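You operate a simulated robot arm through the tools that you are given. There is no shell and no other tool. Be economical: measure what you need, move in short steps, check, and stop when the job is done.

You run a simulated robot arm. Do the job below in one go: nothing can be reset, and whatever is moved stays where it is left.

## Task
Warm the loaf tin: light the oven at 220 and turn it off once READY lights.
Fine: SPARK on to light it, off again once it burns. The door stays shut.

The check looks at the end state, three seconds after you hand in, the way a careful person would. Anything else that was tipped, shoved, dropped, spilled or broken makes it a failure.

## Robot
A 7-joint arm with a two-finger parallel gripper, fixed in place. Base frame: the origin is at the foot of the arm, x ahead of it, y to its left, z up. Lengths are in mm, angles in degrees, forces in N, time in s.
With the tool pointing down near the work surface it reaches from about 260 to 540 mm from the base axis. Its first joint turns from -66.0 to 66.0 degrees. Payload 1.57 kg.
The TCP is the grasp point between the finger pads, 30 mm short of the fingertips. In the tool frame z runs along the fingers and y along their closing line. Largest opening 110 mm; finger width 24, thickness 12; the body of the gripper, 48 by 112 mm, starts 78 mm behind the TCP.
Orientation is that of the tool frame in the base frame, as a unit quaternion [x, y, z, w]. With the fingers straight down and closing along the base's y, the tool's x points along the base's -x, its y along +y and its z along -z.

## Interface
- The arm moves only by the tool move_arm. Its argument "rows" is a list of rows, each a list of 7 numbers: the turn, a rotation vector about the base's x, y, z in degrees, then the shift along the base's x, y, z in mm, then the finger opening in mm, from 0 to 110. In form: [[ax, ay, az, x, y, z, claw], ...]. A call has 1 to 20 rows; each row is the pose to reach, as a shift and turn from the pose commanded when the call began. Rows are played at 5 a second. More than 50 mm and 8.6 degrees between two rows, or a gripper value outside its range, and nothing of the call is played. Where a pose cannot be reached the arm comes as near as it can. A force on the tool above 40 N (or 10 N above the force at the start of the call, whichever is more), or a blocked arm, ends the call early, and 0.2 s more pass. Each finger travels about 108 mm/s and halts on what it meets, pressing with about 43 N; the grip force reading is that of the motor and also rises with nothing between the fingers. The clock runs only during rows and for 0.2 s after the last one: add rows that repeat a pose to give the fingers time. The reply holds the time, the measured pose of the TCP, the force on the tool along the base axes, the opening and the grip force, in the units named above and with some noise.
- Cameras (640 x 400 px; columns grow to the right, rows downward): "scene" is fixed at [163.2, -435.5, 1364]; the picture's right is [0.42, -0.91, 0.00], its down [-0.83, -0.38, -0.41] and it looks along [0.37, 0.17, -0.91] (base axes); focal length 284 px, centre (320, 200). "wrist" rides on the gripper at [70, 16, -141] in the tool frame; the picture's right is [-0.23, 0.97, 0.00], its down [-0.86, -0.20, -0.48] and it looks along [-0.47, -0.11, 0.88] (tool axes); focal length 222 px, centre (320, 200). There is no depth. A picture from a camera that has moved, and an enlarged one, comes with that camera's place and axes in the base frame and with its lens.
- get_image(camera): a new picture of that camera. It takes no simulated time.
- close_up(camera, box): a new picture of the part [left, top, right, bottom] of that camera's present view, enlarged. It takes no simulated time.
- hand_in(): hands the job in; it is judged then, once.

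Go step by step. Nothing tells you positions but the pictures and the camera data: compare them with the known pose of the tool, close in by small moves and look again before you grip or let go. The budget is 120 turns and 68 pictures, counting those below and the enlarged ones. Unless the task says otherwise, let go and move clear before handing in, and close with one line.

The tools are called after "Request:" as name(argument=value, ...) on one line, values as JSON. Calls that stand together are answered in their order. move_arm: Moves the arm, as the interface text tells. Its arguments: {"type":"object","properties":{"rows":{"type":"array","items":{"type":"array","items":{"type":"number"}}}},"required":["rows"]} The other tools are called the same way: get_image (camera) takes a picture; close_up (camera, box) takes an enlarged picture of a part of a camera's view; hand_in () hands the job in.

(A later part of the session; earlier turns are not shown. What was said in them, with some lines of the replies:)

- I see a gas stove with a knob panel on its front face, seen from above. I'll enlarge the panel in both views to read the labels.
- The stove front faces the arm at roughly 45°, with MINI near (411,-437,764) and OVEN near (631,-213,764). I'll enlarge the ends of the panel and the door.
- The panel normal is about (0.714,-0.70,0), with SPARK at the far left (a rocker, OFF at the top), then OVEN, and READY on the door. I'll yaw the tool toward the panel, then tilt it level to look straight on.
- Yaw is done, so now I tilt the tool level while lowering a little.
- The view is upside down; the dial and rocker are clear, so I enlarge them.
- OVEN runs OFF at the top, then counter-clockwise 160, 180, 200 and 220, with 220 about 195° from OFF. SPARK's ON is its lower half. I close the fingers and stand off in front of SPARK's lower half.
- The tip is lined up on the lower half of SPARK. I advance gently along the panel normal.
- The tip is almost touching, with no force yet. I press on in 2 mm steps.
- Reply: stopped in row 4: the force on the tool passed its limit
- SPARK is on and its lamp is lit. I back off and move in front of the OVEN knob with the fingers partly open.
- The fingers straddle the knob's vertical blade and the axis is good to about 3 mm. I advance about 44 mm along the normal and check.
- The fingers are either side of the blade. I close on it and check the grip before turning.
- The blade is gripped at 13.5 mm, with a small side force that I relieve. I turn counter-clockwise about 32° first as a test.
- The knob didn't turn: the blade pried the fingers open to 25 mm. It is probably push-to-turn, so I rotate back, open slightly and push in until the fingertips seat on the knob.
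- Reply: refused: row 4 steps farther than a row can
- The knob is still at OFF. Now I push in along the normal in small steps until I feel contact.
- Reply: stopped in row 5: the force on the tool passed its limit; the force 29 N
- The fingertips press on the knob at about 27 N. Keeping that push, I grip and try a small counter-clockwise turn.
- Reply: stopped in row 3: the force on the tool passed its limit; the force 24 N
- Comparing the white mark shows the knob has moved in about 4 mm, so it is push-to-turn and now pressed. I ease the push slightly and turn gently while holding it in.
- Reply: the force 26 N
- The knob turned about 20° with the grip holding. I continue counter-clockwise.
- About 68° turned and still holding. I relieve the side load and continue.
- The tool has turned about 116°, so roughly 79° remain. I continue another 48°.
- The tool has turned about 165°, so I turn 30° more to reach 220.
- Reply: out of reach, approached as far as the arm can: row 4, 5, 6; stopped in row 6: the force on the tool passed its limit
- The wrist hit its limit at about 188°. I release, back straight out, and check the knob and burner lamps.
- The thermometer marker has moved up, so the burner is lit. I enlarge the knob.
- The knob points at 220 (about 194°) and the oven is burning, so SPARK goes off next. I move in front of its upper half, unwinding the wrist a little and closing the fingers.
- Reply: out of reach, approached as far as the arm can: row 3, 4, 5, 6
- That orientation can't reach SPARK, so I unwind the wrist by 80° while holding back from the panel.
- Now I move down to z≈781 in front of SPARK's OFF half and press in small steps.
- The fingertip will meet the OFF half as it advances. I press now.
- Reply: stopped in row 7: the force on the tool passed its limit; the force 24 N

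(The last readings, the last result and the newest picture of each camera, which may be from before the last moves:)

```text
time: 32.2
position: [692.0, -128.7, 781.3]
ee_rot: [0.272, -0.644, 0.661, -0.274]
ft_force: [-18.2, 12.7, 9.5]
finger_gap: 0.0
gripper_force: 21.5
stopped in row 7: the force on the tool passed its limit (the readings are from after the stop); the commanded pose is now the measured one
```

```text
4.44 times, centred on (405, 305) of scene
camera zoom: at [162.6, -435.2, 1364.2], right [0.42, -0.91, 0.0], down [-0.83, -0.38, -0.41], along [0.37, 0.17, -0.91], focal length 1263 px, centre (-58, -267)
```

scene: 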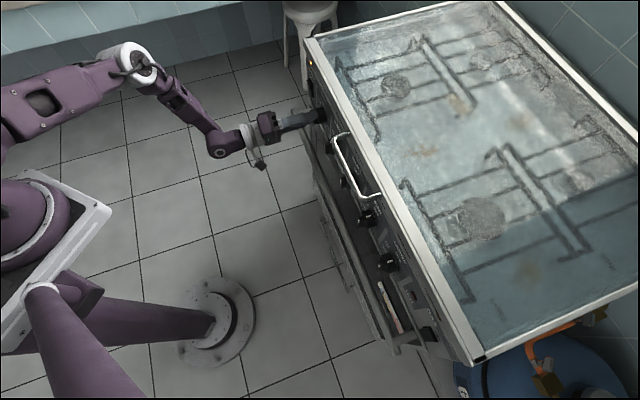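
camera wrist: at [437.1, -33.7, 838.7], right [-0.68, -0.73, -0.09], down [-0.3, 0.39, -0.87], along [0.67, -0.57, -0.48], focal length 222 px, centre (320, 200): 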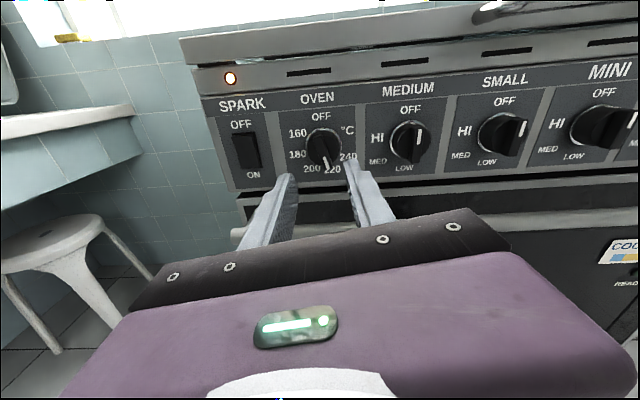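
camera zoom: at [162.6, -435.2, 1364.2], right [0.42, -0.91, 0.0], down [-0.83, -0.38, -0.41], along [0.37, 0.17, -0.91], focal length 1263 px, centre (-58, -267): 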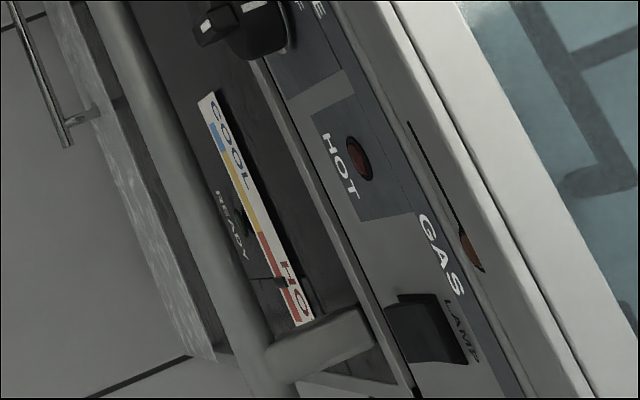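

SPARK is off and its lamp is out, while the oven keeps heating and READY is still dark. I retreat and wind the wrist to line up with the OVEN blade at a standoff.

Request:
move_arm(rows=[[0, 0, 0, -20, 20, 0, 0], [0, 0, 0, -45, 44, 0, 0], [-5.7, 5.6, 0, -60, 59, -5, 20], [-11.4, 11.2, 0, -80, 39, -10, 45], [-17.1, 16.8, 0, -100, 18, -16, 50], [-22.8, 22.4, 0, -120, -2, -16, 50], [-28.5, 28, 0, -132, -14, -16, 50], [-34.2, 33.6, 0, -132, -14, -16, 50], [-39.9, 39.2, 0, -132, -14, -16, 50], [-45.6, 44.8, 0, -132, -14, -16, 50], [-51.3, 50.4, 0, -132, -14, -16, 50], [-57, 56, 0, -132, -14, -16, 50], [-62.7, 61.6, 0, -132, -14, -16, 50], [-66.5, 65.3, 0, -132, -14, -16, 50], [-66.5, 65.3, 0, -132, -14, -16, 50]])

Request:
get_image(camera="wrist")

Request:
close_up(camera="scene", box=[360, 260, 450, 350])

```text
time: 35.4
position: [560.5, -144.3, 765.1]
ee_rot: [0.665, -0.24, 0.649, 0.281]
ft_force: [0.5, -0.2, 0.4]
finger_gap: 50.0
gripper_force: 0.0
```

```text
26 pictures are left
camera wrist: at [449.2, -54.9, 836.4], right [-0.68, -0.72, -0.17], down [-0.25, 0.43, -0.87], along [0.69, -0.54, -0.47], focal length 222 px, centre (320, 200)
```

wrist: 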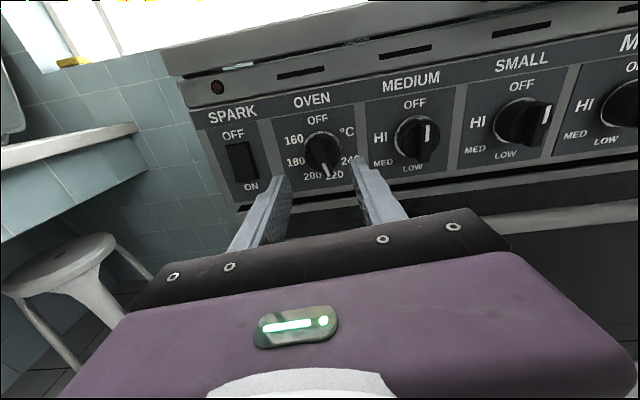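

```text
4.44 times, centred on (405, 305) of scene
camera zoom: at [163.2, -435.5, 1364.0], right [0.42, -0.91, 0.0], down [-0.83, -0.38, -0.41], along [0.37, 0.17, -0.91], focal length 1263 px, centre (-58, -267)
```

zoom: 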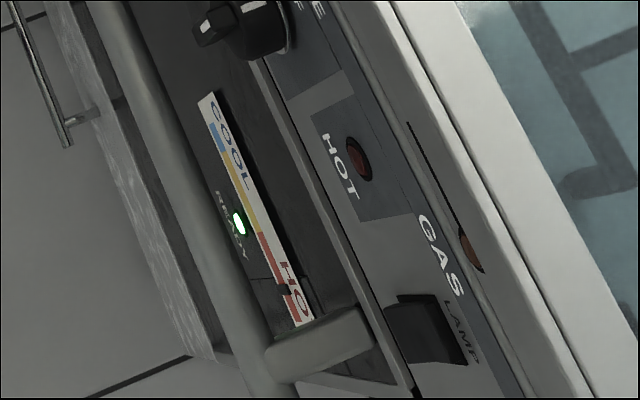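

READY is lit green. I advance onto the blade and close to turn the oven off.

Request:
move_arm(rows=[[-1.5, 1.5, 0, 16, -15, 0, 50], [-3, 2.9, 0, 30, -29, 0, 50], [-3, 2.9, 0, 39, -38, 0, 50], [-3, 2.9, 0, 45.5, -44, 0, 50], [-3, 2.9, 0, 45.5, -44, 0, 50], [-3, 2.9, 0, 45.5, -44, 0, 25], [-3, 2.9, 0, 45.5, -44, 0, 5], [-3, 2.9, 0, 45.5, -44, 0, 5]])

Request:
close_up(camera="wrist", box=[220, 70, 420, 210])

```text
time: 37.2
position: [604.7, -187.4, 766.1]
ee_rot: [0.674, -0.216, 0.638, 0.302]
ft_force: [0.1, -0.7, -0.6]
finger_gap: 10.8
gripper_force: 28.1
```

```text
2.86 times, centred on (320, 140) of wrist
camera zoom: at [497.8, -95.8, 837.5], right [-0.68, -0.73, -0.1], down [-0.29, 0.39, -0.87], along [0.67, -0.57, -0.48], focal length 635 px, centre (320, 371)
```

zoom: 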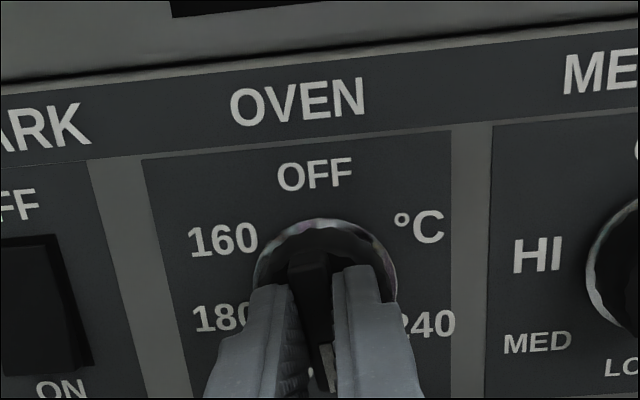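

Gripped well. I turn clockwise about 64° first.

Request:
move_arm(rows=[[4.3, -4.2, 0, 0, 0, 0, 3], [8.6, -8.4, 0, 0, 0, 0, 3], [12.9, -12.6, 0, 0, 0, 0, 3], [17.1, -16.8, 0, 0, 0, 0, 3], [21.4, -21, 0, 0, 0, -0.5, 3], [25.7, -25.2, 0, 0, 0, -1, 3], [30, -29.4, 0, 0, 0, -1, 3], [34.3, -33.6, 0, 0, 0, -1, 3], [38.6, -37.8, 0, 0, 0, -1, 3], [42.9, -42, 0, 0, 0, -1, 3]])

Request:
close_up(camera="wrist", box=[220, 50, 420, 220])

```text
time: 39.4
position: [603.2, -189.0, 762.8]
ee_rot: [0.467, -0.524, 0.71, -0.052]
ft_force: [-16.4, -21.8, -5.1]
finger_gap: 10.5
gripper_force: 28.0
```

```text
2.35 times, centred on (320, 135) of wrist
camera zoom: at [457.0, -136.5, 791.2], right [-0.28, -0.31, -0.91], down [0.22, 0.9, -0.37], along [0.94, -0.3, -0.18], focal length 523 px, centre (320, 353)
```

zoom: 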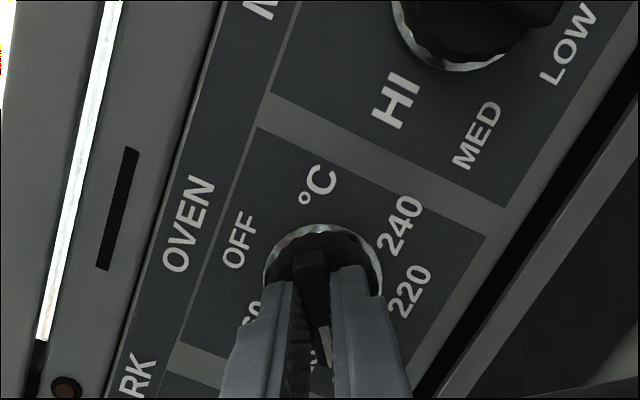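

It is turning with the grip holding, but a 27 N side load has built up. I shift to relieve it and continue clockwise.

Request:
move_arm(rows=[[0, 0, 0, -1, -1, -0.5, 3], [2, -2, 0, -2, -2, -0.5, 3], [6.3, -6.2, 0, -2, -2, -0.5, 3], [10.6, -10.4, 0, -2, -2, -0.5, 3], [14.9, -14.6, 0, -2, -2, -0.5, 3]])

```text
time: 40.6
position: [604.4, -189.2, 761.6]
ee_rot: [0.364, -0.599, 0.69, -0.18]
ft_force: [-6.0, -4.5, -20.2]
finger_gap: 10.6
gripper_force: 29.0
```

The side load is relieved, but there is now a downward force, so I lower 2 mm and continue.

Request:
move_arm(rows=[[0, 0, 0, 0, 0, -1.5, 3], [3, -3, 0, 0, 0, -2.5, 3], [7.3, -7.2, 0, 0, 0, -2.5, 3], [11.6, -11.4, 0, 0, 0, -2.5, 3], [15.9, -15.6, 0, 0, 0, -2.5, 3], [20.2, -19.8, 0, 0, 0, -2.5, 3]])

```text
time: 42.0
position: [603.3, -187.7, 761.4]
ee_rot: [-0.203, 0.669, -0.628, 0.34]
ft_force: [-3.0, -1.5, -5.5]
finger_gap: 10.5
gripper_force: 28.8
```

About 78° remain. I continue clockwise another 42°.

Request:
move_arm(rows=[[4.3, -4.2, 0, 0, 0, 0, 3], [8.6, -8.4, 0, 0, 0, 0, 3], [12.9, -12.6, 0, 0, 0, 0, 3], [17.1, -16.8, 0, 0, 0, 0, 3], [21.4, -21, 0, 0, 0, 0, 3], [25.7, -25.2, 0, 0, 0, 0, 3], [30, -29.4, 0, 0, 0, 0, 3]])

Request:
close_up(camera="wrist", box=[220, 50, 420, 220])

```text
time: 43.6
position: [603.8, -188.6, 759.4]
ee_rot: [0.054, 0.702, -0.464, 0.538]
ft_force: [15.4, 13.3, -20.4]
finger_gap: 10.5
gripper_force: 28.1
```

```text
2.35 times, centred on (320, 135) of wrist
camera zoom: at [485.7, -107.6, 694.1], right [0.65, 0.64, -0.39], down [-0.1, 0.59, 0.8], along [0.75, -0.49, 0.45], focal length 523 px, centre (320, 353)
```

zoom: 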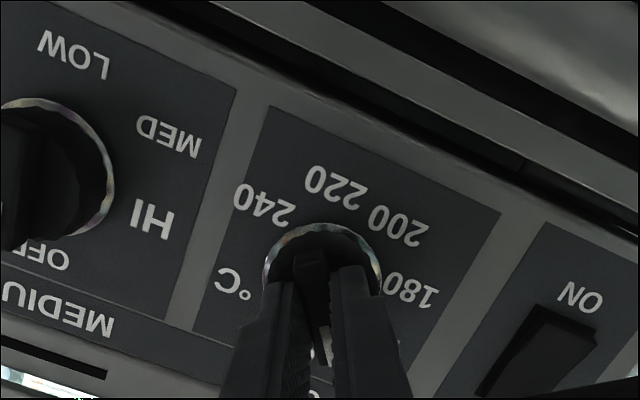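

About 36° remain. I relieve the load and finish the turn towards OFF.

Request:
move_arm(rows=[[0, 0, 0, 1, 1, -1, 3], [3, -3, 0, 1.5, 1.5, -2, 3], [7.3, -7.2, 0, 1.5, 1.5, -2, 3], [11.6, -11.4, 0, 1.5, 1.5, -2, 3], [15.9, -15.6, 0, 1.5, 1.5, -2, 3], [20.2, -19.8, 0, 1.5, 1.5, -2, 3]])

Request:
close_up(camera="wrist", box=[220, 50, 420, 220])

```text
time: 45.0
position: [606.1, -188.6, 759.9]
ee_rot: [0.226, 0.668, -0.319, 0.633]
ft_force: [7.5, 8.1, 6.3]
finger_gap: 10.4
gripper_force: 28.2
```

```text
2.35 times, centred on (320, 135) of wrist
camera zoom: at [511.8, -82.3, 688.9], right [0.71, 0.7, 0.09], down [-0.39, 0.29, 0.87], along [0.58, -0.65, 0.48], focal length 523 px, centre (320, 353)
```

zoom: 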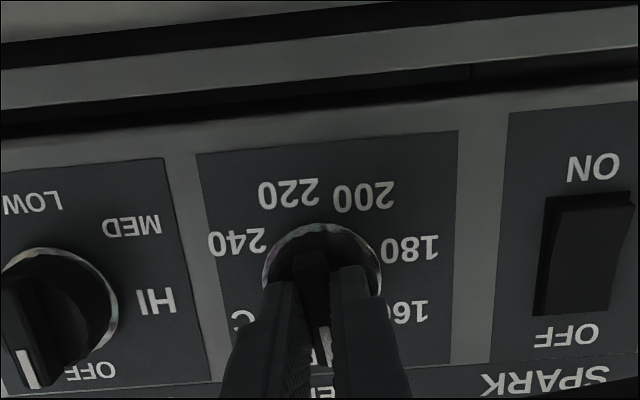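

About 8° plus some slack remain. I turn the last part gently, watching the gap for the stop.

Request:
move_arm(rows=[[2.5, -2.5, 0, 0.5, 0.5, 0, 3], [5, -5, 0, 1, 1, 0, 3], [7.5, -7.4, 0, 1, 1, 0, 3], [10, -9.8, 0, 1, 1, 0, 3]])

```text
time: 46.0
position: [605.5, -187.4, 759.6]
ee_rot: [0.307, 0.638, -0.24, 0.664]
ft_force: [-0.4, 0.7, 15.3]
finger_gap: 12.2
gripper_force: 29.5
```

The gap is widening, which suggests the knob is at its stop. I release, back straight out and look.

Request:
move_arm(rows=[[0, 0, 0, 0, 0, 0, 12], [0, 0, 0, 0, 0, 0, 30], [0, 0, 0, 0, 0, 0, 50], [0, 0, 0, -10, 10, 0, 50], [0, 0, 0, -35, 35, 0, 50], [0, 0, 0, -60, 60, 0, 50], [0, 0, 0, -60, 60, 0, 50]])

Request:
close_up(camera="wrist", box=[220, 50, 460, 200])

Request:
close_up(camera="scene", box=[280, 70, 360, 130])

Request:
close_up(camera="scene", box=[360, 260, 450, 350])

```text
time: 47.6
position: [546.3, -126.9, 759.0]
ee_rot: [0.308, 0.638, -0.241, 0.663]
ft_force: [0.1, -0.2, -0.2]
finger_gap: 50.1
gripper_force: 0.1
```

```text
2.67 times, centred on (340, 125) of wrist
camera zoom: at [463.8, -8.7, 692.2], right [0.68, 0.66, 0.32], down [-0.54, 0.14, 0.83], along [0.51, -0.74, 0.45], focal length 592 px, centre (267, 400)
```

zoom: 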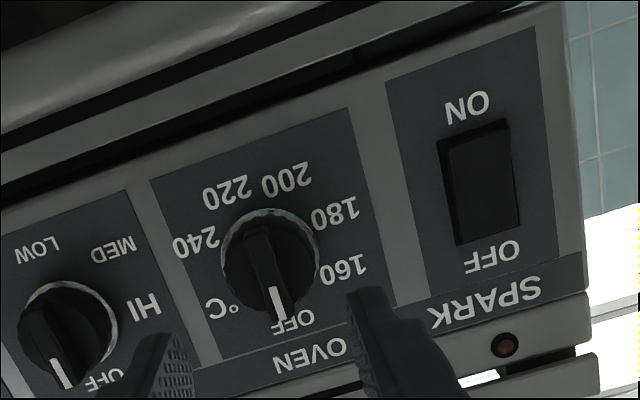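

```text
6.67 times, centred on (320, 100) of scene
camera zoom: at [163.2, -435.5, 1364.0], right [0.42, -0.91, 0.0], down [-0.83, -0.38, -0.41], along [0.37, 0.17, -0.91], focal length 1894 px, centre (320, 867)
```

zoom: 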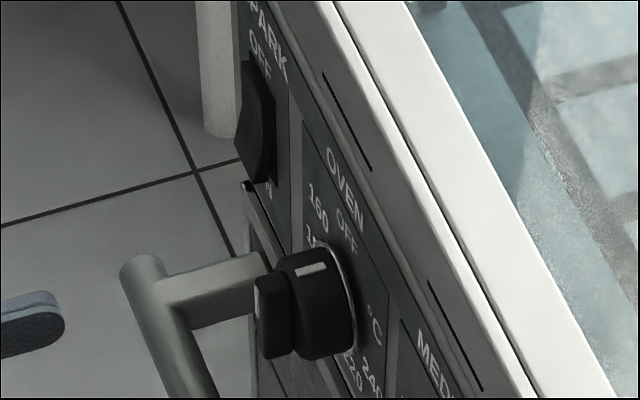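

```text
4.44 times, centred on (405, 305) of scene
camera zoom: at [163.2, -435.5, 1364.0], right [0.42, -0.91, 0.0], down [-0.83, -0.38, -0.41], along [0.37, 0.17, -0.91], focal length 1263 px, centre (-58, -267)
```

zoom: 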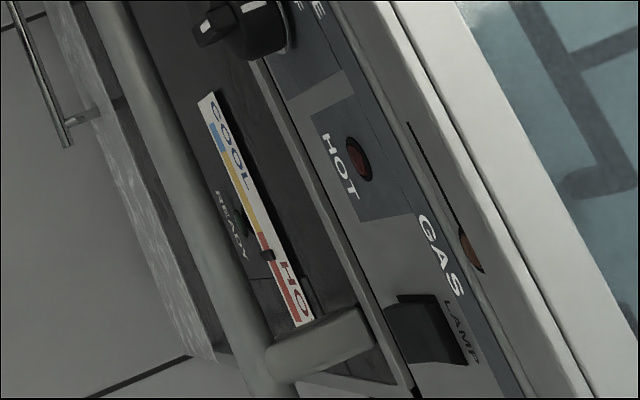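

The OVEN knob points exactly at OFF and has sprung back out. SPARK is off, the thermometer is falling, the door is shut and the gripper is clear of the panel, so I hand in.

Request:
hand_in()

```text
The job is handed in.
```

The oven was lit at 220 and turned off once READY lit; SPARK is off again, the door stayed shut, and the job is handed in.
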